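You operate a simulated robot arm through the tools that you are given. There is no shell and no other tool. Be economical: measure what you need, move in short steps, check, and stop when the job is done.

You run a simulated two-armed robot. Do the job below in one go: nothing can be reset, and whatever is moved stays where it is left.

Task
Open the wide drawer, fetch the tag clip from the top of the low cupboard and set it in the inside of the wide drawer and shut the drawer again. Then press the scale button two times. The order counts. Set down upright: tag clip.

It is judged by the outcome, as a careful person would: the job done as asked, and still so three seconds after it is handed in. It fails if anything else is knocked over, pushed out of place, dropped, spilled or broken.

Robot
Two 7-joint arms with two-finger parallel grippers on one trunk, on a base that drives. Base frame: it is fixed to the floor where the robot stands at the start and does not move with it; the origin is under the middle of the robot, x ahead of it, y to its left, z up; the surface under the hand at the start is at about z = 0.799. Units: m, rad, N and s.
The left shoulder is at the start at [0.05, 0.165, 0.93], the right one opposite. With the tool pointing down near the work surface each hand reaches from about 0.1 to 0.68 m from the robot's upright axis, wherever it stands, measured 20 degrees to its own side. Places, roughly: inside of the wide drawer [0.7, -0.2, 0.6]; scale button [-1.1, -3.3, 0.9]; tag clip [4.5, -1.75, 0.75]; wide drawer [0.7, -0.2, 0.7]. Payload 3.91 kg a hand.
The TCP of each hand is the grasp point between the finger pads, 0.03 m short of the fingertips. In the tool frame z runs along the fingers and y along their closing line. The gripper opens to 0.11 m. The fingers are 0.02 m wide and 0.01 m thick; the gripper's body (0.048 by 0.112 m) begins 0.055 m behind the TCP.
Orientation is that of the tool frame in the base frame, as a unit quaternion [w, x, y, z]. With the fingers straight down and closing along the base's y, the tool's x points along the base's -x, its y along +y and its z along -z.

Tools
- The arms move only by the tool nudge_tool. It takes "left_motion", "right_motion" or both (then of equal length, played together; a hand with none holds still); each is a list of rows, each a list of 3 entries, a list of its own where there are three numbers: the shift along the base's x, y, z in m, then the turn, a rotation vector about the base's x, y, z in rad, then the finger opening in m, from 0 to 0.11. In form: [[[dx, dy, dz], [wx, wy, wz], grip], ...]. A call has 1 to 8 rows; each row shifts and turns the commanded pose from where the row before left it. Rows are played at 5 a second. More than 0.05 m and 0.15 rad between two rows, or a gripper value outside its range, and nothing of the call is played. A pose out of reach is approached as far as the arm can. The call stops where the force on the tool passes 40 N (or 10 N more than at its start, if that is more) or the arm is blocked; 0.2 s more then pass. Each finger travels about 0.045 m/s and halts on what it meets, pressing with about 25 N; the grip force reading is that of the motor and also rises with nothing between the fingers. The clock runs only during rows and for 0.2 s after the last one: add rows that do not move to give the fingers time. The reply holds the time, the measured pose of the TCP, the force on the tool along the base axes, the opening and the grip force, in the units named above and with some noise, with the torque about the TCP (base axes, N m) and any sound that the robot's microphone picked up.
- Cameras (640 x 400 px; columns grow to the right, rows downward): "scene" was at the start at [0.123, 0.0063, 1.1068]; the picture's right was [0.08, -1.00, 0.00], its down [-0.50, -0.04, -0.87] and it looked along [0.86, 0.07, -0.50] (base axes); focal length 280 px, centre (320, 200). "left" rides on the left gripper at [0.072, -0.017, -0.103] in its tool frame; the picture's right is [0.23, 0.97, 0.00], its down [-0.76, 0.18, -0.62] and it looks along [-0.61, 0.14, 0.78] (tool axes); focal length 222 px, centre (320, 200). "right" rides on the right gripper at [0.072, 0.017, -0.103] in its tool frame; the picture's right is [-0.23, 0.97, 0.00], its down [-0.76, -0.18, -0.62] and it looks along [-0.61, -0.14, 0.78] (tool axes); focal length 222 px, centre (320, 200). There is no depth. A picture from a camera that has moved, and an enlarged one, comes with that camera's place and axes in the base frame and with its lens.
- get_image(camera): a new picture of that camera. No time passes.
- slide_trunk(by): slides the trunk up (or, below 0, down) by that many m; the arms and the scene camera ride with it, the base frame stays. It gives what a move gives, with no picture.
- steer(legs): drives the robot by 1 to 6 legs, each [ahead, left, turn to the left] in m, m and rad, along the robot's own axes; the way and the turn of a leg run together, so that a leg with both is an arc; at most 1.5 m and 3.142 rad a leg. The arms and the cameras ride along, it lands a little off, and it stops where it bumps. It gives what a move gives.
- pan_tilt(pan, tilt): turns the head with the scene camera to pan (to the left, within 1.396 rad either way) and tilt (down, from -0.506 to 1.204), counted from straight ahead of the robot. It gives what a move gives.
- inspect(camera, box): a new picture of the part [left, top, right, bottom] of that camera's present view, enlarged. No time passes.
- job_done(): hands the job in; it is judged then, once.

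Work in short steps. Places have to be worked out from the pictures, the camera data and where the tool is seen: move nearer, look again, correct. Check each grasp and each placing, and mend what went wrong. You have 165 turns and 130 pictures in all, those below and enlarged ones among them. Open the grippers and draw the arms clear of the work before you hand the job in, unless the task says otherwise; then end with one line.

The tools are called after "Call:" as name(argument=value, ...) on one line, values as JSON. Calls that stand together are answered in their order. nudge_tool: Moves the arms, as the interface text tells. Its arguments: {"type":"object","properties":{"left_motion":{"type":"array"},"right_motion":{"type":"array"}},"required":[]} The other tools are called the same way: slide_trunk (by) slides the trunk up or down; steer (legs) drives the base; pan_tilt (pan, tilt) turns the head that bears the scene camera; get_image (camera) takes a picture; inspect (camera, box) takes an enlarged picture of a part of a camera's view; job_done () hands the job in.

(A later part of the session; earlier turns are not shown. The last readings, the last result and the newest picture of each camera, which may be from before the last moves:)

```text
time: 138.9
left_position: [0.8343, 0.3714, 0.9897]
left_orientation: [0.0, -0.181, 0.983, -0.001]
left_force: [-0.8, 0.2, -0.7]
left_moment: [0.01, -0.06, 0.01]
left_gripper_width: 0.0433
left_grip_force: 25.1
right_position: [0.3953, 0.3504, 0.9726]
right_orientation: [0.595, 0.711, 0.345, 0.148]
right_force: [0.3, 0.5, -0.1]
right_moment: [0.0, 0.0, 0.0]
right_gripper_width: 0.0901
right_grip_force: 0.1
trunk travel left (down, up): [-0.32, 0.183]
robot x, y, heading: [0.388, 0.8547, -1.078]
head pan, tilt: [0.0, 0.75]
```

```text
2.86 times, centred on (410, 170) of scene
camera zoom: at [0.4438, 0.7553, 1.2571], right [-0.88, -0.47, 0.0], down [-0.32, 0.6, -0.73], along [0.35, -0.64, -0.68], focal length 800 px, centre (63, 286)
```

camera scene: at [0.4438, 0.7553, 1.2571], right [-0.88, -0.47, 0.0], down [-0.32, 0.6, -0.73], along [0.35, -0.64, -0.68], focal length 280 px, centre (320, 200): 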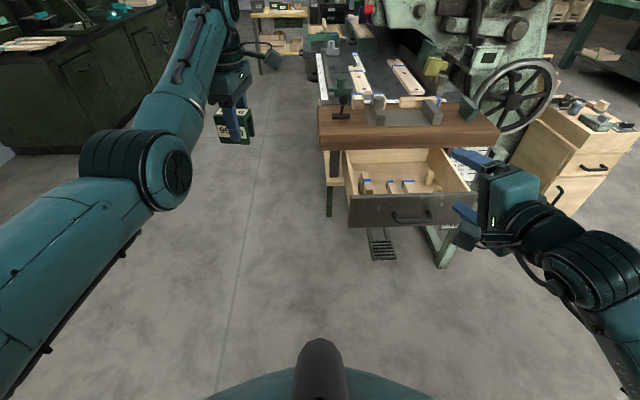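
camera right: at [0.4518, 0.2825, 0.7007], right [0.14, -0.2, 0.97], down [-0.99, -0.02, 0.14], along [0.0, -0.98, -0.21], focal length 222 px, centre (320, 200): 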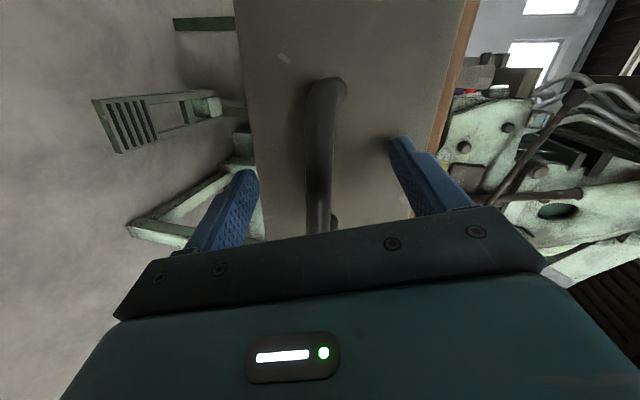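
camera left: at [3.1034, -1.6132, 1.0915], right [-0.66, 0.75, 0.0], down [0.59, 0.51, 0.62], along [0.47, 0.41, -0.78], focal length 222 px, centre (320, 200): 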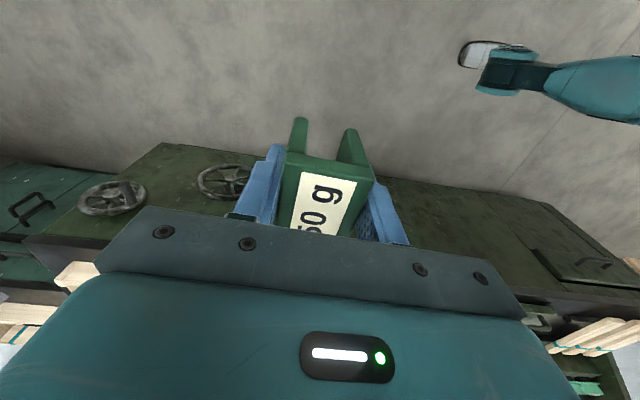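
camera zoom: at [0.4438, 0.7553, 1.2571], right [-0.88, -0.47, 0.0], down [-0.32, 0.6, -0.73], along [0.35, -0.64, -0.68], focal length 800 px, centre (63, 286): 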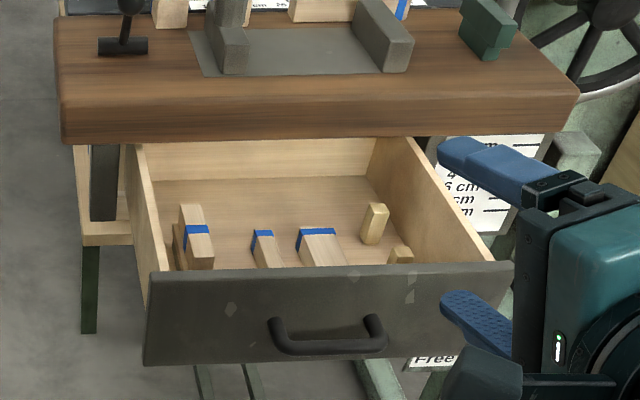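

The drawer's interior is about 0.30 wide, with blocks in its front half; free floor is toward the back centre. I need a better top-down view: raise the trunk and come closer.

Call:
slide_trunk(by=0.17)

Call:
steer(legs=[[0.2, -0.03, 0]])

Call:
pan_tilt(pan=-0.15, tilt=1.0)

Call:
get_image(camera="scene")

```text
time: 140.9
left_position: [0.8349, 0.3711, 1.1586]
left_orientation: [-0.001, -0.182, 0.983, -0.001]
left_force: [-1.0, -0.1, -0.2]
left_moment: [0.0, 0.02, 0.01]
left_gripper_width: 0.0434
left_grip_force: 24.8
right_position: [0.3947, 0.3514, 1.1442]
right_orientation: [0.596, 0.71, 0.345, 0.148]
right_force: [-0.7, 0.6, 0.0]
right_moment: [0.02, 0.02, 0.0]
right_gripper_width: 0.0899
right_grip_force: 0.1
trunk travel left (down, up): [-0.49, 0.013]
robot x, y, heading: [0.3882, 0.8535, -1.08]
head pan, tilt: [0.0, 0.75]
```

```text
time: 142.4
left_position: [0.8977, 0.183, 1.1595]
left_orientation: [0.0, -0.179, 0.984, -0.001]
left_force: [0.1, -1.0, -0.8]
left_moment: [0.05, -0.04, 0.0]
left_gripper_width: 0.0433
left_grip_force: 25.1
right_position: [0.4581, 0.1638, 1.1423]
right_orientation: [0.595, 0.712, 0.342, 0.147]
right_force: [0.5, 0.1, -0.4]
right_moment: [-0.02, 0.02, -0.01]
right_gripper_width: 0.0901
right_grip_force: 0.1
trunk travel left (down, up): [-0.49, 0.013]
robot x, y, heading: [0.455, 0.6679, -1.083]
head pan, tilt: [0.0, 0.75]
```

```text
time: 143.2
left_position: [0.8974, 0.1828, 1.1591]
left_orientation: [0.0, -0.179, 0.984, -0.002]
left_force: [0.0, 0.3, -0.1]
left_moment: [0.01, 0.0, 0.02]
left_gripper_width: 0.0432
left_grip_force: 24.9
right_position: [0.4574, 0.1654, 1.1426]
right_orientation: [0.596, 0.712, 0.342, 0.146]
right_force: [0.5, 0.1, -0.5]
right_moment: [-0.05, -0.03, 0.0]
right_gripper_width: 0.0902
right_grip_force: 0.1
trunk travel left (down, up): [-0.49, 0.013]
robot x, y, heading: [0.4531, 0.6675, -1.086]
head pan, tilt: [-0.15, 1.0]
```

```text
69 pictures are left
camera scene: at [0.4928, 0.5768, 1.408], right [-0.94, -0.33, 0.0], down [-0.28, 0.79, -0.54], along [0.18, -0.51, -0.84], focal length 280 px, centre (320, 200)
```

scene: 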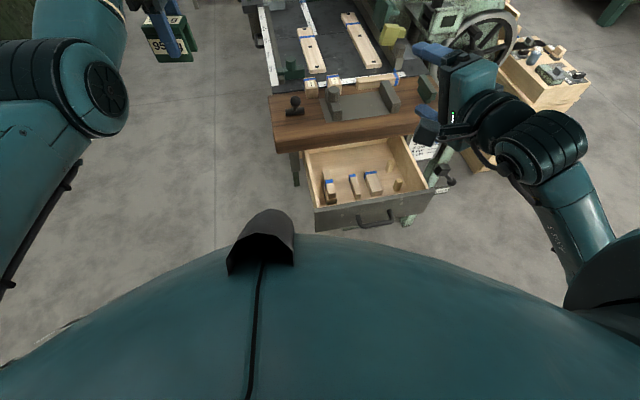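

Call:
inspect(camera="scene", box=[290, 110, 450, 240])

```text
3.08 times, centred on (370, 175) of scene
camera zoom: at [0.4928, 0.5768, 1.408], right [-0.94, -0.33, 0.0], down [-0.28, 0.79, -0.54], along [0.18, -0.51, -0.84], focal length 861 px, centre (166, 277)
```

zoom: 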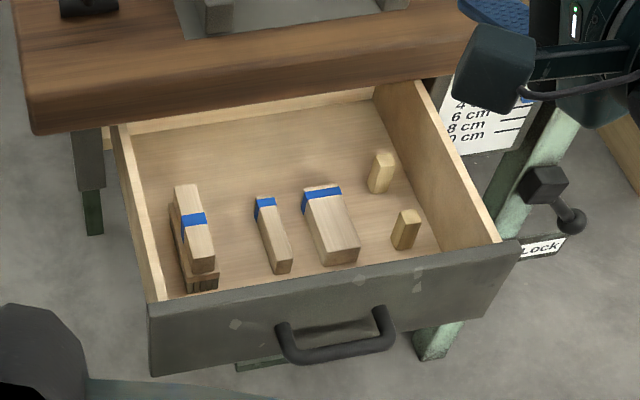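

Blocks' backs sit at the desk edge line, but there seems to be a free strip just behind the drawer front, partly hidden. I shift the base right 0.4 so that the left arm faces the drawer, and undo the gripper yaw so that it closes along the drawer's width.

Call:
steer(legs=[[-0.03, -0.4, 0]])

Call:
nudge_tool(left_motion=[[[0, 0, 0], [0, 0, -0.14], 0.0], [[0, 0, 0], [0, 0, -0.14], 0.0], [[0, 0, 0], [0, 0, -0.14], 0.0], [[0, 0, 0], [0, 0, -0.14], 0.0], [[0, 0, 0], [0, 0, -0.14], 0.0]])

Call:
nudge_tool(left_motion=[[[0, 0, 0], [0, 0, -0.14], 0.0], [[0, 0, 0], [0, 0, -0.14], 0.0], [[0, 0, 0], [0, 0, -0.14], 0.0], [[0, 0, 0], [0, 0, -0.14], 0.0], [[0, 0, 0], [0, 0, -0.14], 0.0]])

Call:
get_image(camera="left")

```text
time: 147.3
left_position: [0.5268, 0.0204, 1.1604]
left_orientation: [0.0, -0.178, 0.984, -0.002]
left_force: [-0.3, 0.1, 0.2]
left_moment: [0.0, -0.02, 0.0]
left_gripper_width: 0.0433
left_grip_force: 25.1
right_position: [0.088, 0.004, 1.1431]
right_orientation: [0.596, 0.712, 0.341, 0.146]
right_force: [0.2, -0.2, 0.0]
right_moment: [-0.02, -0.01, 0.04]
right_gripper_width: 0.0899
right_grip_force: 0.1
trunk travel left (down, up): [-0.49, 0.013]
robot x, y, heading: [0.0864, 0.5069, -1.087]
head pan, tilt: [-0.15, 1.0]
```

```text
time: 148.5
left_position: [0.5281, 0.0206, 1.1588]
left_orientation: [0.0, 0.172, 0.985, -0.001]
left_force: [-0.2, 0.4, -0.7]
left_moment: [0.0, 0.02, -0.03]
left_gripper_width: 0.0437
left_grip_force: 24.8
right_position: [0.0877, 0.0042, 1.1431]
right_orientation: [0.596, 0.712, 0.341, 0.145]
right_force: [0.3, 0.8, 0.6]
right_moment: [0.01, 0.02, 0.0]
right_gripper_width: 0.0897
right_grip_force: 0.0
trunk travel left (down, up): [-0.49, 0.013]
robot x, y, heading: [0.0866, 0.5133, -1.088]
head pan, tilt: [-0.15, 1.0]
```

```text
time: 149.7
left_position: [0.5272, 0.0211, 1.1597]
left_orientation: [0.0, 0.5, 0.866, -0.002]
left_force: [0.1, -0.4, -0.2]
left_moment: [-0.02, -0.01, 0.0]
left_gripper_width: 0.0438
left_grip_force: 25.4
right_position: [0.0888, 0.005, 1.1425]
right_orientation: [0.596, 0.711, 0.342, 0.146]
right_force: [-0.2, 0.3, 0.5]
right_moment: [0.01, 0.01, -0.01]
right_gripper_width: 0.0899
right_grip_force: 0.0
trunk travel left (down, up): [-0.49, 0.013]
robot x, y, heading: [0.0829, 0.5053, -1.087]
head pan, tilt: [-0.15, 1.0]
```

```text
67 pictures are left
camera left: at [0.4775, 0.0746, 1.2611], right [0.73, 0.68, 0.0], down [0.54, -0.57, 0.62], along [0.42, -0.46, -0.78], focal length 222 px, centre (320, 200)
```

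left: 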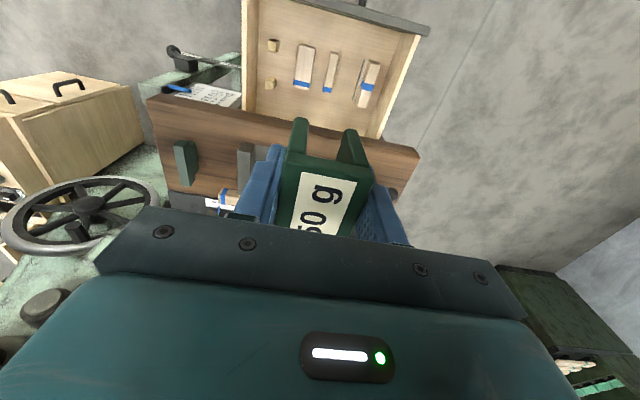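

Excellent: the wrist camera looks straight down into the drawer. I enlarge that part.

Call:
inspect(camera="left", box=[230, 0, 440, 140])

```text
2.86 times, centred on (335, 70) of left
camera zoom: at [0.4775, 0.0746, 1.2611], right [0.73, 0.68, 0.0], down [0.54, -0.57, 0.62], along [0.42, -0.46, -0.78], focal length 635 px, centre (277, 571)
```

zoom: 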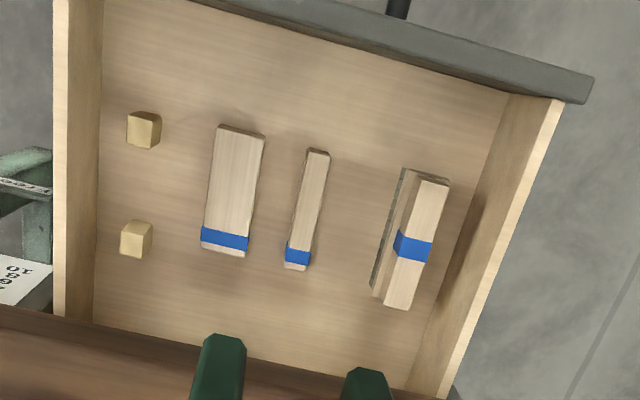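

The strip behind the drawer front (n from about -0.158 to -0.226) is free along the whole width. I choose the spot at ≈(0.557,0.100) with the rear finger going into the wide gap between two blocks; this needs the gripper yawed back +90°.

Call:
nudge_tool(left_motion=[[[0.005, 0.013, 0], [0, 0, 0.1435], 0.0], [[0.005, 0.013, 0], [0, 0, 0.1435], 0.0], [[0.005, 0.013, 0], [0, 0, 0.1435], 0.0], [[0.005, 0.013, 0], [0, 0, 0.1435], 0.0], [[0.005, 0.013, 0], [0, 0, 0.1435], 0.0], [[0.005, 0.014, 0], [0, 0, 0.1435], 0.0]])

Call:
nudge_tool(left_motion=[[[0, 0, 0], [0, 0, 0.1435], 0.0], [[0, 0, 0], [0, 0, 0.1435], 0.0], [[0, 0, 0], [0, 0, 0.1435], 0.0], [[0, 0, 0], [0, 0, 0.1435], 0.0], [[0, 0, 0], [0, 0, 0.1435], 0.0]])

Call:
slide_trunk(by=-0.33)

Call:
get_image(camera="left")

Call:
pan_tilt(pan=0.5, tilt=0.7)

Call:
get_image(camera="scene")

```text
time: 151.1
left_position: [0.5561, 0.1, 1.16]
left_orientation: [0.0, 0.09, 0.996, 0.0]
left_force: [0.4, 0.6, -0.1]
left_moment: [-0.04, 0.01, 0.0]
left_gripper_width: 0.0437
left_grip_force: 25.1
right_position: [0.0887, 0.004, 1.1433]
right_orientation: [0.596, 0.712, 0.342, 0.144]
right_force: [-0.4, 0.3, 0.2]
right_moment: [0.0, -0.04, -0.03]
right_gripper_width: 0.0901
right_grip_force: 0.1
trunk travel left (down, up): [-0.49, 0.013]
robot x, y, heading: [0.0842, 0.5098, -1.092]
head pan, tilt: [-0.15, 1.0]
```

```text
time: 152.3
left_position: [0.5576, 0.1, 1.1598]
left_orientation: [0.001, -0.266, 0.964, -0.001]
left_force: [0.0, 0.1, -0.3]
left_moment: [-0.03, -0.03, 0.01]
left_gripper_width: 0.0435
left_grip_force: 24.9
right_position: [0.0885, 0.0042, 1.1435]
right_orientation: [0.597, 0.711, 0.341, 0.146]
right_force: [0.3, 0.0, 0.7]
right_moment: [0.03, -0.01, -0.01]
right_gripper_width: 0.0899
right_grip_force: 0.1
trunk travel left (down, up): [-0.49, 0.013]
robot x, y, heading: [0.0873, 0.5102, -1.086]
head pan, tilt: [-0.15, 1.0]
```

```text
time: 155.5
left_position: [0.5579, 0.1007, 0.8293]
left_orientation: [0.001, -0.263, 0.965, -0.002]
left_force: [-0.1, 0.3, -0.4]
left_moment: [-0.02, -0.01, -0.01]
left_gripper_width: 0.0435
left_grip_force: 25.3
right_position: [0.088, 0.0041, 0.8128]
right_orientation: [0.596, 0.712, 0.342, 0.146]
right_force: [-0.2, -0.3, 0.9]
right_moment: [0.01, -0.02, -0.01]
right_gripper_width: 0.0899
right_grip_force: 0.1
trunk travel left (down, up): [-0.16, 0.343]
robot x, y, heading: [0.082, 0.5131, -1.084]
head pan, tilt: [-0.15, 1.0]
```

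```text
65 pictures are left
camera left: at [0.5042, 0.0479, 0.9317], right [-0.69, 0.72, 0.0], down [0.56, 0.54, 0.62], along [0.45, 0.43, -0.78], focal length 222 px, centre (320, 200)
```

left: 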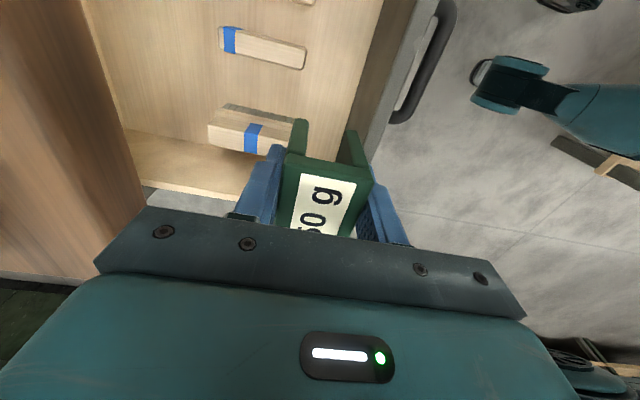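

```text
time: 156.6
left_position: [0.5586, 0.1007, 0.8297]
left_orientation: [0.0, -0.264, 0.965, -0.001]
left_force: [0.3, 0.2, -1.0]
left_moment: [0.04, 0.03, 0.03]
left_gripper_width: 0.0436
left_grip_force: 24.4
right_position: [0.0892, 0.0053, 0.8133]
right_orientation: [0.596, 0.712, 0.342, 0.146]
right_force: [0.4, -0.3, -0.1]
right_moment: [0.02, 0.01, 0.01]
right_gripper_width: 0.09
right_grip_force: 0.0
trunk travel left (down, up): [-0.16, 0.343]
robot x, y, heading: [0.0867, 0.5105, -1.089]
head pan, tilt: [0.499, 0.7]
```

```text
64 pictures are left
camera scene: at [0.172, 0.435, 1.1013], right [-0.56, -0.83, 0.0], down [-0.54, 0.36, -0.76], along [0.64, -0.42, -0.64], focal length 280 px, centre (320, 200)
```

scene: 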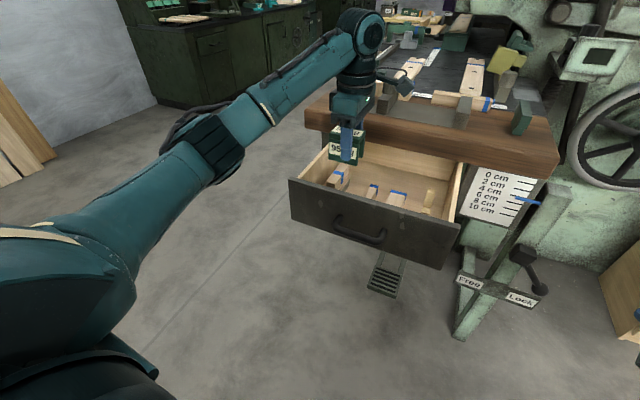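

I enlarge the wrist view to verify the clip's alignment with the block gap.

Call:
inspect(camera="left", box=[150, 0, 450, 240])

Call:
inspect(camera="scene", box=[280, 90, 470, 270])

```text
1.67 times, centred on (300, 120) of left
camera zoom: at [0.5042, 0.0479, 0.9316], right [-0.69, 0.72, 0.0], down [0.56, 0.54, 0.62], along [0.45, 0.43, -0.78], focal length 370 px, centre (353, 333)
```

zoom: 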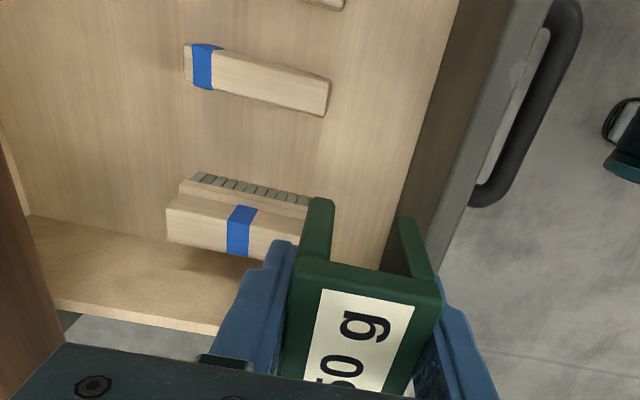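

```text
2.22 times, centred on (375, 180) of scene
camera zoom: at [0.172, 0.435, 1.1013], right [-0.56, -0.83, 0.0], down [-0.54, 0.36, -0.76], along [0.64, -0.42, -0.64], focal length 622 px, centre (198, 244)
```

zoom: 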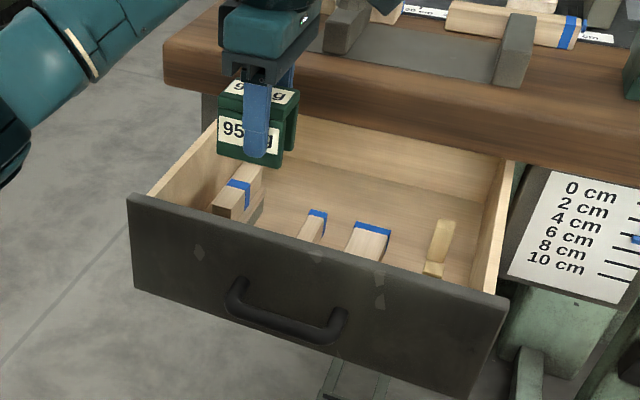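

The gap geometry is confirmed, but with this yaw the gripper body (0.112 long) would hit the drawer front (top z≈0.724). With closing along the drawer width it fits, so I turn +90° (camera to the desk side) at this height.

Call:
nudge_tool(left_motion=[[[0, 0.002, 0], [0, 0, 0.1427], 0.0], [[0, 0.002, 0], [0, 0, 0.1427], 0.0], [[0, 0.002, 0], [0, 0, 0.1427], 0.0], [[0, 0.001, 0], [0, 0, 0.1427], 0.0], [[0, 0, 0], [0, 0, 0.1427], 0.0], [[0, 0, 0], [0, 0, 0.1427], 0.0]])

Call:
nudge_tool(left_motion=[[[0, 0, 0], [0, 0, 0.1427], 0.0], [[0, 0, 0], [0, 0, 0.1427], 0.0], [[0, 0, 0], [0, 0, 0.1427], 0.0], [[0, 0, 0], [0, 0, 0.1427], 0.0], [[0, 0, 0], [0, 0, 0.1427], 0.0]])

Call:
get_image(camera="scene")

```text
time: 158.0
left_position: [0.5589, 0.1075, 0.8303]
left_orientation: [0.001, -0.641, 0.768, -0.001]
left_force: [0.0, -0.5, -1.2]
left_moment: [-0.02, -0.02, 0.01]
left_gripper_width: 0.0434
left_grip_force: 25.4
right_position: [0.0876, 0.0052, 0.8128]
right_orientation: [0.596, 0.713, 0.341, 0.145]
right_force: [-0.7, -0.1, 0.5]
right_moment: [-0.04, 0.01, 0.0]
right_gripper_width: 0.0897
right_grip_force: 0.1
trunk travel left (down, up): [-0.16, 0.343]
robot x, y, heading: [0.0857, 0.5085, -1.086]
head pan, tilt: [0.499, 0.7]
```

```text
time: 159.2
left_position: [0.6002, 0.0572, 0.8276]
left_orientation: [-0.001, 0.868, -0.496, 0.0]
left_force: [0.5, 0.3, -0.7]
left_moment: [-0.03, 0.0, -0.01]
left_gripper_width: 0.0436
left_grip_force: 24.9
left hand out of reach, approached as far as the arm can: row 1, 2, 3, 4
right_position: [0.0873, 0.0041, 0.8131]
right_orientation: [0.596, 0.712, 0.341, 0.146]
right_force: [-0.1, 0.2, -0.5]
right_moment: [-0.03, 0.0, 0.01]
right_gripper_width: 0.0901
right_grip_force: 0.1
trunk travel left (down, up): [-0.16, 0.343]
robot x, y, heading: [0.0836, 0.5097, -1.083]
head pan, tilt: [0.499, 0.7]
```

```text
61 pictures are left
camera scene: at [0.1719, 0.4349, 1.1013], right [-0.55, -0.83, 0.0], down [-0.54, 0.36, -0.77], along [0.64, -0.42, -0.64], focal length 280 px, centre (320, 200)
```

scene: 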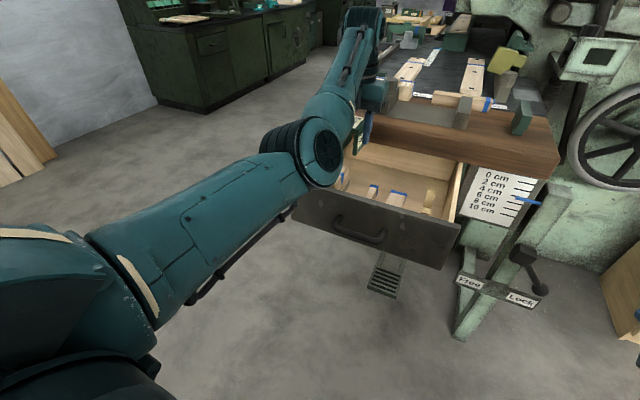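

Orientation is reached but the wrist is at its limit here. Standing nearer the original start pose (heading about -0.26) makes it comfortable, so I raise the trunk and right hand and drive there.

Call:
slide_trunk(by=0.17)

Call:
nudge_tool(right_motion=[[[0, 0, 0.04], [0, 0, 0], 0.05], [[0, 0, 0.04], [0, 0, 0], 0.05], [[0, 0, 0.04], [0, 0, 0], 0.05], [[0, 0, 0.04], [0, 0, 0], 0.05]])

Call:
steer(legs=[[0, 0, 0.826], [-0.058, -0.366, 0]])

Call:
pan_tilt(pan=0.1, tilt=0.75)

Call:
get_image(camera="scene")

```text
time: 161.1
left_position: [0.6015, 0.0578, 0.9971]
left_orientation: [-0.001, 0.869, -0.495, 0.001]
left_force: [0.4, 0.3, -0.4]
left_moment: [-0.01, 0.01, -0.01]
left_gripper_width: 0.0435
left_grip_force: 24.8
right_position: [0.087, 0.0053, 0.9826]
right_orientation: [0.596, 0.712, 0.342, 0.145]
right_force: [0.6, 0.2, -0.4]
right_moment: [-0.03, 0.03, 0.02]
right_gripper_width: 0.0899
right_grip_force: 0.1
trunk travel left (down, up): [-0.33, 0.173]
robot x, y, heading: [0.0858, 0.5082, -1.087]
head pan, tilt: [0.499, 0.7]
```

```text
time: 162.1
left_position: [0.6017, 0.0567, 0.9979]
left_orientation: [-0.001, 0.869, -0.495, 0.001]
left_force: [-0.1, -1.0, 0.0]
left_moment: [0.0, -0.03, 0.03]
left_gripper_width: 0.0432
left_grip_force: 25.1
right_position: [0.0927, -0.0007, 1.1421]
right_orientation: [0.596, 0.713, 0.341, 0.144]
right_force: [0.4, -0.2, -0.4]
right_moment: [0.04, 0.02, 0.03]
right_gripper_width: 0.0501
right_grip_force: 0.1
right hand out of reach, approached as far as the arm can: row 2
trunk travel left (down, up): [-0.33, 0.173]
robot x, y, heading: [0.0808, 0.5082, -1.092]
head pan, tilt: [0.499, 0.7]
```

```text
time: 168.0
left_position: [0.6212, 0.2635, 0.9974]
left_orientation: [-0.001, 0.995, -0.096, 0.001]
left_force: [-0.1, -0.6, -0.2]
left_moment: [0.01, 0.02, 0.0]
left_gripper_width: 0.0434
left_grip_force: 24.5
right_position: [0.3272, -0.156, 1.1434]
right_orientation: [0.484, 0.508, 0.604, 0.377]
right_force: [0.0, -0.1, -0.1]
right_moment: [0.03, 0.0, 0.04]
right_gripper_width: 0.0499
right_grip_force: 0.1
trunk travel left (down, up): [-0.33, 0.173]
robot x, y, heading: [-0.0586, 0.1722, -0.242]
head pan, tilt: [0.499, 0.7]
```

```text
time: 168.8
left_position: [0.6202, 0.2651, 0.9971]
left_orientation: [-0.002, 0.995, -0.095, 0.001]
left_force: [0.5, 0.1, -0.2]
left_moment: [-0.02, 0.04, 0.0]
left_gripper_width: 0.0439
left_grip_force: 25.4
right_position: [0.3286, -0.1551, 1.1426]
right_orientation: [0.483, 0.509, 0.604, 0.378]
right_force: [0.6, 0.7, 0.1]
right_moment: [0.02, 0.03, -0.02]
right_gripper_width: 0.0501
right_grip_force: 0.0
trunk travel left (down, up): [-0.33, 0.173]
robot x, y, heading: [-0.0611, 0.1748, -0.238]
head pan, tilt: [0.099, 0.75]
```

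```text
60 pictures are left
camera scene: at [0.0547, 0.1567, 1.2671], right [-0.14, -0.99, 0.0], down [-0.68, 0.1, -0.73], along [0.72, -0.1, -0.68], focal length 280 px, centre (320, 200)
```

scene: 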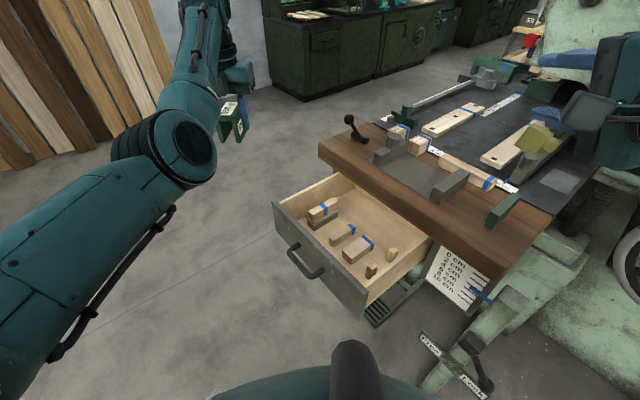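

Good view of the drawer. I turn the gripper -48° and move over the target spot.

Call:
nudge_tool(left_motion=[[[-0.0103, -0.026, 0], [0, 0, -0.1405], 0.0], [[-0.0103, -0.026, 0], [0, 0, -0.1405], 0.0], [[-0.0103, -0.026, 0], [0, 0, -0.1405], 0.0], [[-0.0103, -0.026, 0], [0, 0, -0.1405], 0.0], [[-0.0103, -0.026, 0], [0, 0, -0.1405], 0.0], [[-0.0103, -0.026, 0], [0, 0, -0.1405], 0.0], [[0, 0, -0.04], [0, 0, 0], 0.0], [[0, 0, -0.04], [0, 0, 0], 0.0]])

Call:
get_image(camera="left")

Call:
get_image(camera="scene")

```text
time: 170.6
left_position: [0.5589, 0.1077, 0.9147]
left_orientation: [-0.001, 0.869, -0.494, 0.0]
left_force: [-0.2, -0.3, 0.2]
left_moment: [0.01, 0.0, 0.03]
left_gripper_width: 0.0436
left_grip_force: 25.6
right_position: [0.3279, -0.1556, 1.1432]
right_orientation: [0.484, 0.508, 0.604, 0.377]
right_force: [0.8, -0.8, -0.4]
right_moment: [0.03, 0.01, -0.02]
right_gripper_width: 0.05
right_grip_force: 0.1
trunk travel left (down, up): [-0.33, 0.173]
robot x, y, heading: [-0.0588, 0.1772, -0.243]
head pan, tilt: [0.099, 0.75]
```

```text
59 pictures are left
camera left: at [0.6114, 0.0536, 1.017], right [-0.72, -0.69, 0.0], down [-0.54, 0.56, 0.62], along [-0.43, 0.45, -0.78], focal length 222 px, centre (320, 200)
```

left: 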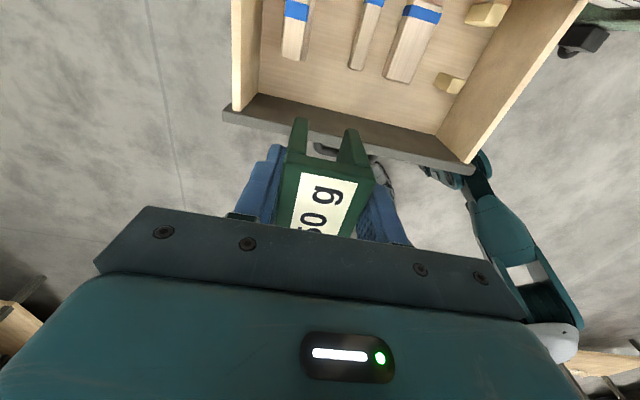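

```text
58 pictures are left
camera scene: at [0.0548, 0.1567, 1.2671], right [-0.14, -0.99, 0.0], down [-0.68, 0.1, -0.73], along [0.72, -0.1, -0.68], focal length 280 px, centre (320, 200)
```

scene: 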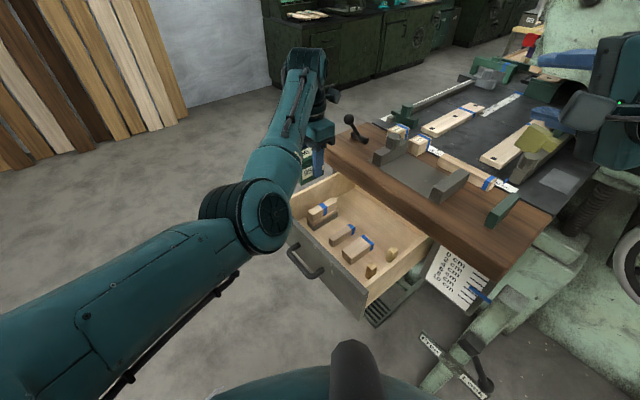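

The clip is over the strip, aligned with the block gap. I descend in stages, first to z≈0.79.

Call:
nudge_tool(left_motion=[[[-0.003, -0.002, -0.04], [0, 0, 0], 0.0], [[0, 0, -0.04], [0, 0, 0], 0.0], [[0, 0, -0.04], [0, 0, 0], 0.0], [[0, 0, 0], [0, 0, 0], 0.0]])

Call:
get_image(camera="scene")

Call:
get_image(camera="left")

```text
time: 171.6
left_position: [0.5573, 0.1075, 0.7973]
left_orientation: [-0.001, 0.87, -0.493, 0.0]
left_force: [0.8, -0.4, 0.2]
left_moment: [0.01, -0.03, 0.0]
left_gripper_width: 0.0434
left_grip_force: 25.7
right_position: [0.3279, -0.1546, 1.143]
right_orientation: [0.484, 0.509, 0.603, 0.377]
right_force: [-0.8, 0.0, -0.8]
right_moment: [-0.02, -0.02, 0.03]
right_gripper_width: 0.0502
right_grip_force: 0.1
trunk travel left (down, up): [-0.33, 0.173]
robot x, y, heading: [-0.0606, 0.1752, -0.242]
head pan, tilt: [0.099, 0.75]
```

```text
57 pictures are left
camera scene: at [0.0546, 0.1567, 1.2671], right [-0.14, -0.99, 0.0], down [-0.68, 0.1, -0.73], along [0.72, -0.1, -0.68], focal length 280 px, centre (320, 200)
```

scene: 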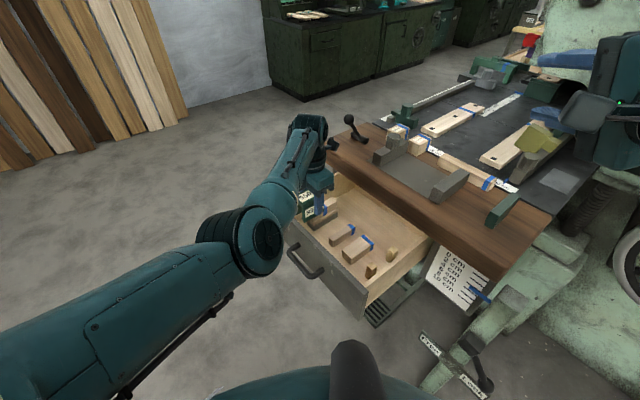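

```text
56 pictures are left
camera left: at [0.6097, 0.0522, 0.899], right [-0.72, -0.69, 0.0], down [-0.54, 0.56, 0.62], along [-0.43, 0.45, -0.78], focal length 222 px, centre (320, 200)
```

left: 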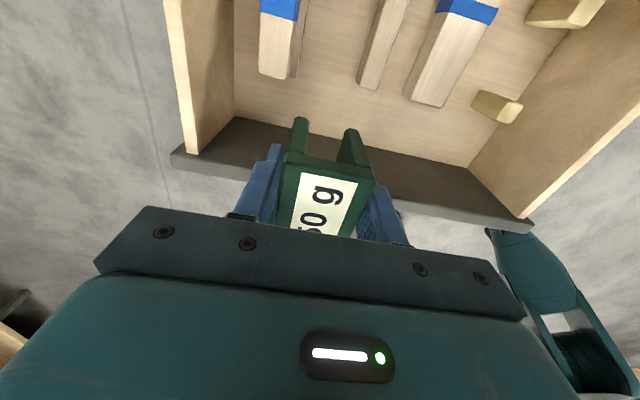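

Clear so far. I descend to z≈0.69.

Call:
nudge_tool(left_motion=[[[0, 0, -0.03], [0, 0, 0], 0.0], [[0, 0, -0.03], [0, 0, 0], 0.0], [[0, 0, -0.03], [0, 0, 0], 0.0], [[0, 0, -0.02], [0, 0, 0], 0.0], [[0, 0, 0], [0, 0, 0], 0.0]])

Call:
get_image(camera="left")

Call:
inspect(camera="scene", box=[250, 140, 410, 290])

```text
time: 172.4
left_position: [0.5603, 0.1042, 0.7373]
left_orientation: [0.0, 0.87, -0.492, 0.014]
left_force: [-0.3, -1.8, 6.0]
left_moment: [0.18, 0.27, 0.11]
left_gripper_width: 0.0437
left_grip_force: 24.8
left hand out of reach, approached as far as the arm can: row 3
right_position: [0.327, -0.1568, 1.1415]
right_orientation: [0.484, 0.509, 0.604, 0.377]
right_force: [0.2, 0.2, -0.5]
right_moment: [0.0, 0.03, -0.02]
right_gripper_width: 0.0498
right_grip_force: 0.0
trunk travel left (down, up): [-0.33, 0.173]
robot x, y, heading: [-0.0603, 0.1733, -0.239]
head pan, tilt: [0.099, 0.75]
stopped in row 3 (left hand): the force on the tool passed its limit at 51 N (the readings are from after the stop); the commanded pose is now the measured one
```

```text
55 pictures are left
camera left: at [0.6103, 0.0521, 0.8399], right [-0.72, -0.7, -0.01], down [-0.56, 0.57, 0.6], along [-0.41, 0.44, -0.8], focal length 222 px, centre (320, 200)
```

left: 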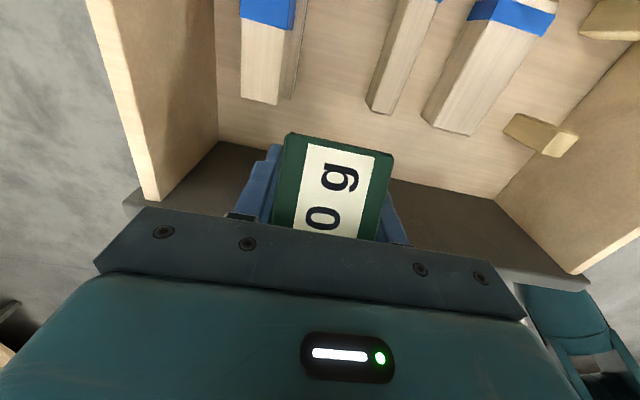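

```text
2.67 times, centred on (330, 215) of scene
camera zoom: at [0.0545, 0.1564, 1.2668], right [-0.14, -0.99, 0.0], down [-0.68, 0.1, -0.73], along [0.72, -0.1, -0.68], focal length 746 px, centre (293, 160)
```

zoom: 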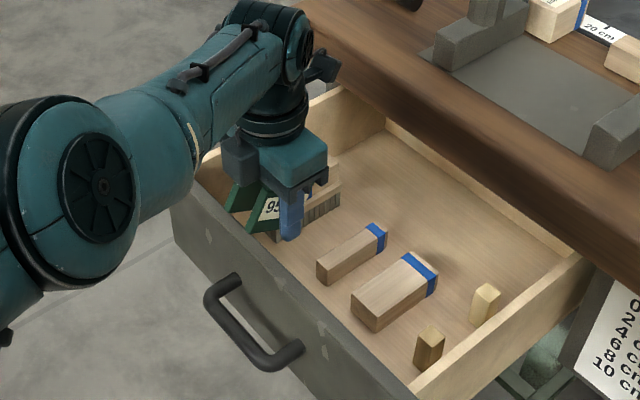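

The clip's front edge caught on the drawer front and the clip pivoted in the grip; also the arm neared its limit. I lift off, and will set the clip flat on the free desk-edge strip to re-square and re-centre it.

Call:
nudge_tool(left_motion=[[[0, 0, 0.03], [0, 0, 0], 0.0], [[0, 0, 0.04], [0, 0, 0], 0.0], [[0, 0, 0.04], [0, 0, 0], 0.0], [[0, 0, 0.04], [0, 0, 0], 0.0], [[0, 0, 0], [0, 0, 0], 0.0]])

Call:
inspect(camera="scene", box=[240, 80, 460, 290])

Call:
get_image(camera="left")

```text
time: 173.6
left_position: [0.5847, 0.0939, 0.8813]
left_orientation: [-0.001, 0.871, -0.492, 0.01]
left_force: [0.4, 0.0, -0.1]
left_moment: [0.01, -0.01, -0.01]
left_gripper_width: 0.0437
left_grip_force: 24.7
left hand out of reach, approached as far as the arm can: row 1, 2, 3, 4
right_position: [0.3275, -0.1579, 1.143]
right_orientation: [0.484, 0.509, 0.603, 0.377]
right_force: [0.3, 0.4, 0.8]
right_moment: [-0.02, 0.06, -0.03]
right_gripper_width: 0.05
right_grip_force: 0.2
trunk travel left (down, up): [-0.33, 0.173]
robot x, y, heading: [-0.0606, 0.1762, -0.235]
head pan, tilt: [0.099, 0.75]
```

```text
1.90 times, centred on (350, 185) of scene
camera zoom: at [0.0549, 0.1564, 1.2671], right [-0.14, -0.99, 0.0], down [-0.68, 0.1, -0.73], along [0.72, -0.1, -0.68], focal length 533 px, centre (263, 229)
```

zoom: 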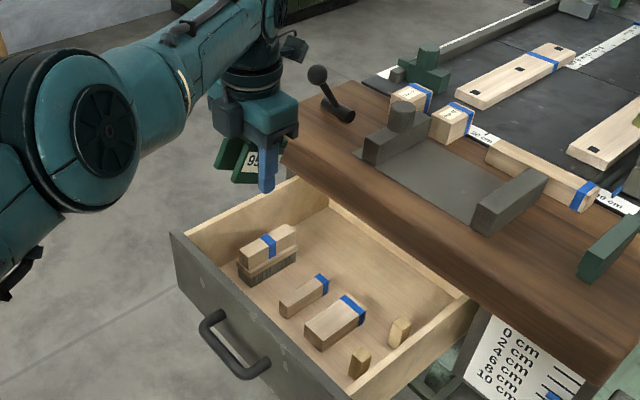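

```text
52 pictures are left
camera left: at [0.6339, 0.0406, 0.9848], right [-0.72, -0.7, -0.01], down [-0.56, 0.57, 0.61], along [-0.42, 0.44, -0.79], focal length 222 px, centre (320, 200)
```

left: 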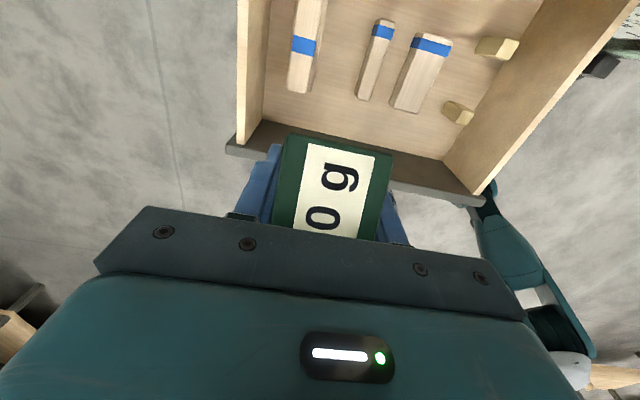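

The arm is cramped at this heading. I turn the base to heading 0 near the original start, which relaxes the wrist, before going on.

Call:
steer(legs=[[0, 0, 0.237], [0, -0.2, 0]])

Call:
nudge_tool(left_motion=[[[0, 0, 0], [0, 0, -0.12], 0.0], [[0, 0, 0], [0, 0, -0.117], 0.0], [[0, 0, 0], [0, 0, 0], 0.0]])

Call:
get_image(camera="left")

Call:
get_image(camera="scene")

```text
time: 176.8
left_position: [0.5841, 0.0491, 0.881]
left_orientation: [-0.003, 0.921, -0.389, 0.011]
left_force: [0.5, 0.1, -0.2]
left_moment: [-0.02, 0.03, 0.03]
left_gripper_width: 0.0434
left_grip_force: 25.2
right_position: [0.3928, -0.2523, 1.1425]
right_orientation: [0.436, 0.436, 0.659, 0.431]
right_force: [0.4, -0.4, 0.4]
right_moment: [-0.01, -0.01, 0.0]
right_gripper_width: 0.0499
right_grip_force: 0.1
trunk travel left (down, up): [-0.33, 0.173]
robot x, y, heading: [-0.0557, -0.0207, -0.009]
head pan, tilt: [0.099, 0.75]
```

```text
time: 177.6
left_position: [0.5849, 0.0482, 0.8797]
left_orientation: [-0.001, 0.869, -0.494, 0.011]
left_force: [-0.6, -0.7, -0.2]
left_moment: [-0.01, 0.01, 0.0]
left_gripper_width: 0.0435
left_grip_force: 25.1
right_position: [0.3913, -0.2536, 1.1432]
right_orientation: [0.436, 0.436, 0.658, 0.432]
right_force: [-0.5, 0.1, 0.0]
right_moment: [-0.01, 0.01, 0.02]
right_gripper_width: 0.0501
right_grip_force: 0.1
trunk travel left (down, up): [-0.33, 0.173]
robot x, y, heading: [-0.0613, -0.0199, -0.013]
head pan, tilt: [0.099, 0.75]
```

```text
51 pictures are left
camera left: at [0.6346, -0.0044, 0.9836], right [-0.72, -0.69, -0.01], down [-0.55, 0.57, 0.61], along [-0.42, 0.44, -0.79], focal length 222 px, centre (320, 200)
```

left: 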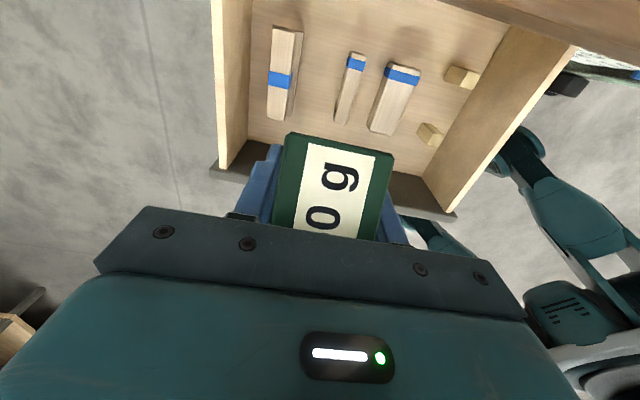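

```text
50 pictures are left
camera scene: at [0.055, -0.013, 1.2671], right [0.09, -1.0, 0.0], down [-0.68, -0.06, -0.73], along [0.73, 0.07, -0.68], focal length 280 px, centre (320, 200)
```

scene: 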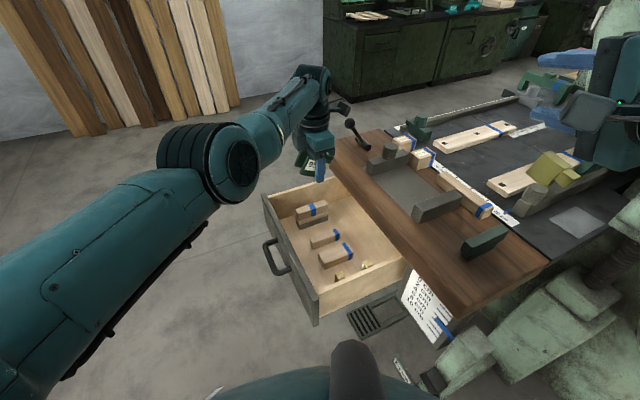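

I check the clip's tilt in the hand closely.

Call:
inspect(camera="scene", box=[250, 80, 400, 200])

```text
3.33 times, centred on (325, 140) of scene
camera zoom: at [0.055, -0.013, 1.2671], right [0.09, -1.0, 0.0], down [-0.68, -0.06, -0.73], along [0.73, 0.07, -0.68], focal length 933 px, centre (303, 400)
```

zoom: 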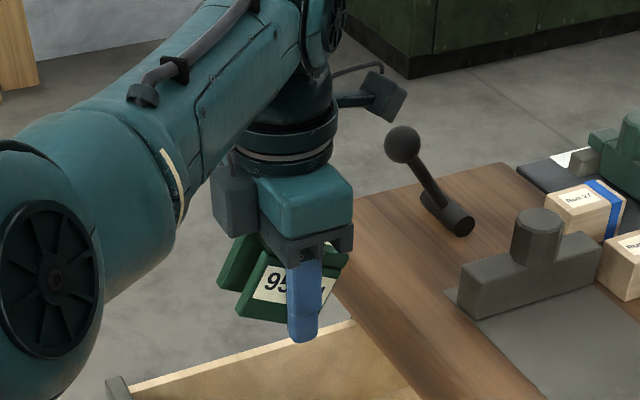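

The clip is pitched about 40° in the grip, legs toward the drawer front. Wiping its lowest edge outward over the drawer front's top edge will rotate it back upright; I lower to TCP z≈0.769 inside the drawer and sweep toward the front.

Call:
nudge_tool(left_motion=[[[0, 0, -0.04], [0.009, 0.02, 0], 0.0], [[0, 0, -0.04], [0, 0, 0], 0.0], [[0, 0, -0.031], [0, 0, 0], 0.0], [[-0.0204, 0.0344, 0], [0, 0, 0], 0.0], [[-0.0204, 0.0344, 0], [0, 0, 0], 0.0]])

Call:
get_image(camera="left")

Call:
inspect(camera="scene", box=[220, 100, 370, 220])

```text
time: 178.8
left_position: [0.5204, 0.1239, 0.7748]
left_orientation: [-0.001, 0.869, -0.495, -0.001]
left_force: [0.3, -1.7, 0.4]
left_moment: [0.01, -0.03, -0.01]
left_gripper_width: 0.0437
left_grip_force: 25.0
left hand out of reach, approached as far as the arm can: row 1, 2, 3
right_position: [0.392, -0.2529, 1.1429]
right_orientation: [0.438, 0.435, 0.658, 0.431]
right_force: [0.2, -0.4, -0.5]
right_moment: [0.0, -0.04, 0.01]
right_gripper_width: 0.0499
right_grip_force: 0.0
trunk travel left (down, up): [-0.33, 0.173]
robot x, y, heading: [-0.0604, -0.0185, -0.011]
head pan, tilt: [0.099, 0.75]
```

```text
48 pictures are left
camera left: at [0.575, 0.0702, 0.8766], right [-0.72, -0.69, 0.0], down [-0.54, 0.56, 0.62], along [-0.43, 0.45, -0.78], focal length 222 px, centre (320, 200)
```

left: 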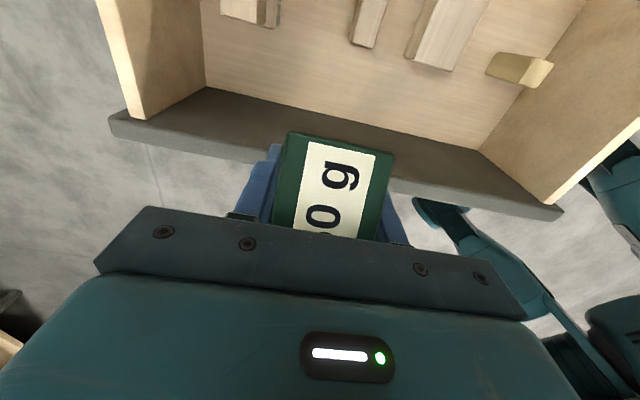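

```text
3.33 times, centred on (295, 160) of scene
camera zoom: at [0.0551, -0.0127, 1.2671], right [0.09, -1.0, 0.0], down [-0.68, -0.06, -0.73], along [0.73, 0.07, -0.68], focal length 933 px, centre (403, 333)
```

zoom: 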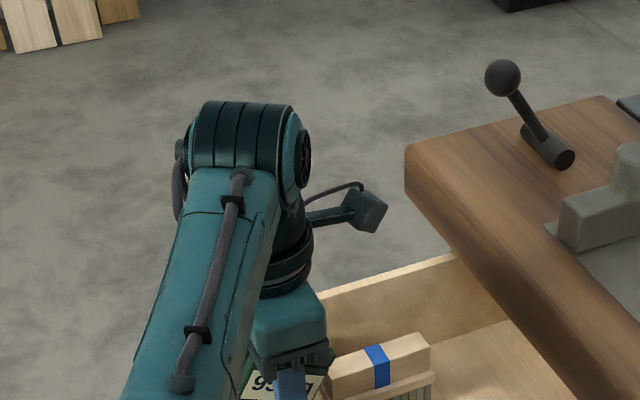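

No contact yet at n≈-0.159. I lower 6 mm and sweep on outward.

Call:
nudge_tool(left_motion=[[[0, 0, -0.006], [0, 0, 0], 0.0], [[-0.0102, 0.0172, 0], [0, 0, 0], 0.0], [[-0.0102, 0.0172, 0], [0, 0, 0], 0.0], [[-0.0102, 0.0172, 0], [0, 0, 0], 0.0]])

Call:
get_image(camera="left")

```text
time: 179.8
left_position: [0.4906, 0.1742, 0.7686]
left_orientation: [-0.001, 0.87, -0.494, 0.0]
left_force: [0.9, 0.3, -0.7]
left_moment: [-0.02, 0.0, 0.01]
left_gripper_width: 0.0435
left_grip_force: 25.7
right_position: [0.3929, -0.2539, 1.1441]
right_orientation: [0.437, 0.435, 0.659, 0.43]
right_force: [0.5, -0.5, 0.4]
right_moment: [0.04, -0.02, 0.0]
right_gripper_width: 0.0498
right_grip_force: 0.0
trunk travel left (down, up): [-0.33, 0.173]
robot x, y, heading: [-0.0622, -0.0189, -0.011]
head pan, tilt: [0.099, 0.75]
```

```text
46 pictures are left
camera left: at [0.5438, 0.1205, 0.8705], right [-0.72, -0.69, 0.0], down [-0.54, 0.56, 0.62], along [-0.43, 0.45, -0.78], focal length 222 px, centre (320, 200)
```

left: 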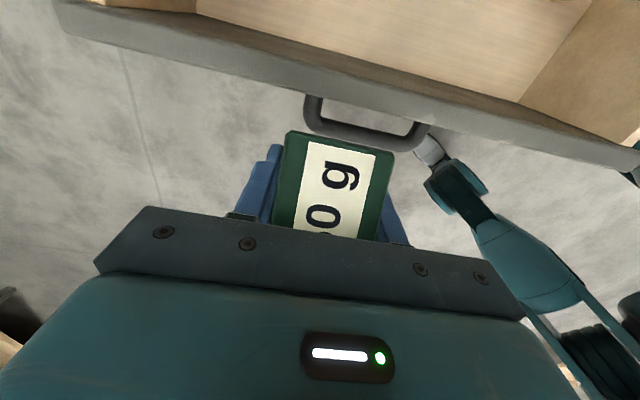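

No contact: the tilt is only ~20° and its lowest corner clears. Better to set it down on the desk's front strip and regrasp it properly. I raise the hand and drive round to the drawer's left side.

Call:
nudge_tool(left_motion=[[[0, 0, 0.04], [0, 0, 0], 0.0], [[0, 0, 0.04], [0, 0, 0], 0.0], [[0, 0, 0.04], [0, 0, 0], 0.0], [[0, 0, 0.04], [0, 0, 0], 0.0], [[0, 0, 0.04], [0, 0, 0], 0.0], [[0, 0, 0], [0, 0, 0], 0.0]])

Call:
steer(legs=[[0.13, 0.52, 0], [0, 0, -1.0]])

```text
time: 181.2
left_position: [0.5303, 0.188, 0.9547]
left_orientation: [0.001, 0.869, -0.496, 0.001]
left_force: [-0.4, -0.2, -1.0]
left_moment: [0.01, 0.02, -0.01]
left_gripper_width: 0.0438
left_grip_force: 24.8
left hand out of reach, approached as far as the arm can: row 3, 4, 5
right_position: [0.3939, -0.2534, 1.1428]
right_orientation: [0.437, 0.435, 0.659, 0.43]
right_force: [-0.1, 0.3, -0.9]
right_moment: [-0.02, -0.02, 0.0]
right_gripper_width: 0.0501
right_grip_force: 0.1
trunk travel left (down, up): [-0.33, 0.173]
robot x, y, heading: [-0.0611, -0.021, -0.008]
head pan, tilt: [0.099, 0.75]
```

```text
time: 188.9
left_position: [0.5619, 0.1182, 0.9553]
left_orientation: [0.001, -0.522, 0.853, 0.0]
left_force: [0.0, -0.9, -0.6]
left_moment: [-0.02, 0.0, 0.01]
left_gripper_width: 0.0437
left_grip_force: 25.3
right_position: [0.1155, -0.0002, 1.1422]
right_orientation: [0.591, 0.7, 0.365, 0.166]
right_force: [-0.3, -0.1, 0.0]
right_moment: [0.0, 0.01, 0.02]
right_gripper_width: 0.0505
right_grip_force: 0.1
trunk travel left (down, up): [-0.33, 0.173]
robot x, y, heading: [0.0744, 0.5084, -1.021]
head pan, tilt: [0.099, 0.75]
```

I continue round to (0.69,0.60) with heading about -1.80, then yaw the gripper so that the camera faces the robot side.

Call:
steer(legs=[[-0.053, 0.473, 0], [0.29, 0.1, 0], [0, 0, -0.78]])

Call:
nudge_tool(left_motion=[[[0, 0, 0.01], [0, 0, -0.14], 0.0], [[0, 0, 0.01], [0, 0, -0.14], 0.0], [[0, 0, 0], [0, 0, -0.14], 0.0], [[0, 0, 0], [0, 0, -0.14], 0.0], [[0, 0, 0], [0, 0, -0.14], 0.0]])

Call:
nudge_tool(left_motion=[[[0, 0, 0], [0, 0, -0.14], 0.0], [[0, 0, 0], [0, 0, -0.14], 0.0], [[0, 0, 0], [0, 0, -0.14], 0.0], [[0, 0, 0], [0, 0, -0.14], 0.0], [[0, 0, 0], [0, 0, -0.096], 0.0]])

Call:
pan_tilt(pan=0.25, tilt=0.7)

Call:
get_image(camera="scene")

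Call:
get_image(camera="left")

```text
time: 197.3
left_position: [0.7481, -0.0194, 0.9556]
left_orientation: [0.001, -0.149, 0.989, 0.0]
left_force: [0.2, -0.1, -1.5]
left_moment: [0.03, 0.01, -0.01]
left_gripper_width: 0.0437
left_grip_force: 24.7
right_position: [0.3517, 0.2181, 1.1426]
right_orientation: [0.609, 0.787, 0.064, -0.077]
right_force: [0.2, -0.1, 0.4]
right_moment: [-0.03, 0.01, -0.02]
right_gripper_width: 0.05
right_grip_force: 0.1
trunk travel left (down, up): [-0.33, 0.173]
robot x, y, heading: [0.6872, 0.6007, -1.819]
head pan, tilt: [0.099, 0.75]
```

```text
time: 198.5
left_position: [0.7493, -0.0249, 0.9746]
left_orientation: [-0.001, 0.201, 0.98, 0.0]
left_force: [0.2, -0.1, -1.0]
left_moment: [0.0, -0.02, 0.01]
left_gripper_width: 0.0435
left_grip_force: 24.6
left hand out of reach, approached as far as the arm can: row 2
right_position: [0.3518, 0.2171, 1.143]
right_orientation: [0.609, 0.787, 0.064, -0.078]
right_force: [-0.5, -0.3, -0.5]
right_moment: [-0.04, 0.06, -0.01]
right_gripper_width: 0.0502
right_grip_force: 0.1
trunk travel left (down, up): [-0.33, 0.173]
robot x, y, heading: [0.6871, 0.6053, -1.817]
head pan, tilt: [0.099, 0.75]
```

```text
time: 199.7
left_position: [0.7483, -0.025, 0.9762]
left_orientation: [0.0, 0.505, 0.863, 0.0]
left_force: [-0.1, 1.1, 0.1]
left_moment: [0.01, 0.0, 0.01]
left_gripper_width: 0.0436
left_grip_force: 25.4
right_position: [0.3509, 0.2177, 1.1433]
right_orientation: [0.608, 0.787, 0.064, -0.078]
right_force: [-0.4, 0.0, 0.2]
right_moment: [0.01, -0.02, -0.01]
right_gripper_width: 0.05
right_grip_force: 0.1
trunk travel left (down, up): [-0.33, 0.173]
robot x, y, heading: [0.6877, 0.6036, -1.817]
head pan, tilt: [0.099, 0.75]
```

```text
time: 200.4
left_position: [0.7491, -0.0251, 0.9759]
left_orientation: [0.0, 0.504, 0.864, 0.0]
left_force: [-0.4, 0.0, -0.8]
left_moment: [-0.01, -0.02, 0.01]
left_gripper_width: 0.0433
left_grip_force: 25.2
right_position: [0.3525, 0.2175, 1.1426]
right_orientation: [0.608, 0.787, 0.065, -0.078]
right_force: [0.1, 0.1, -0.1]
right_moment: [-0.01, -0.03, 0.0]
right_gripper_width: 0.0501
right_grip_force: 0.0
trunk travel left (down, up): [-0.33, 0.173]
robot x, y, heading: [0.6847, 0.6042, -1.815]
head pan, tilt: [0.25, 0.7]
```

```text
45 pictures are left
camera scene: at [0.6823, 0.489, 1.2713], right [-1.0, 0.0, 0.0], down [0.0, 0.64, -0.76], along [0.0, -0.76, -0.64], focal length 280 px, centre (320, 200)
```

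scene: 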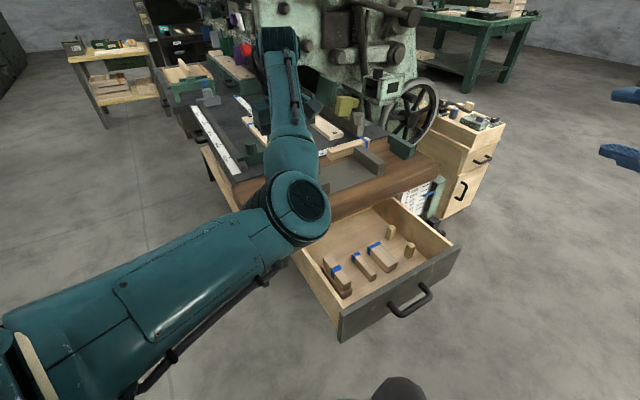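

```text
44 pictures are left
camera left: at [0.6994, 0.0295, 1.0778], right [0.74, 0.68, 0.0], down [0.53, -0.58, 0.62], along [0.42, -0.46, -0.78], focal length 222 px, centre (320, 200)
```

left: 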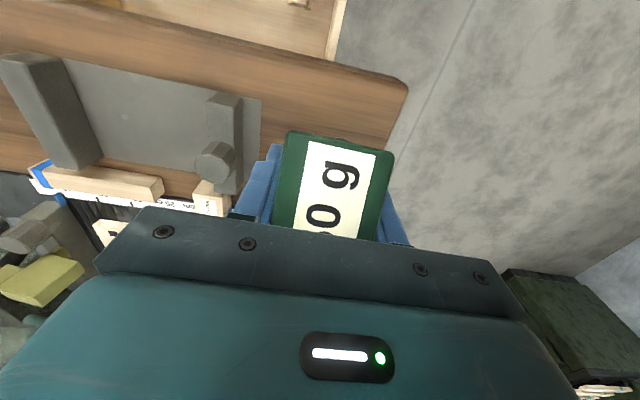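

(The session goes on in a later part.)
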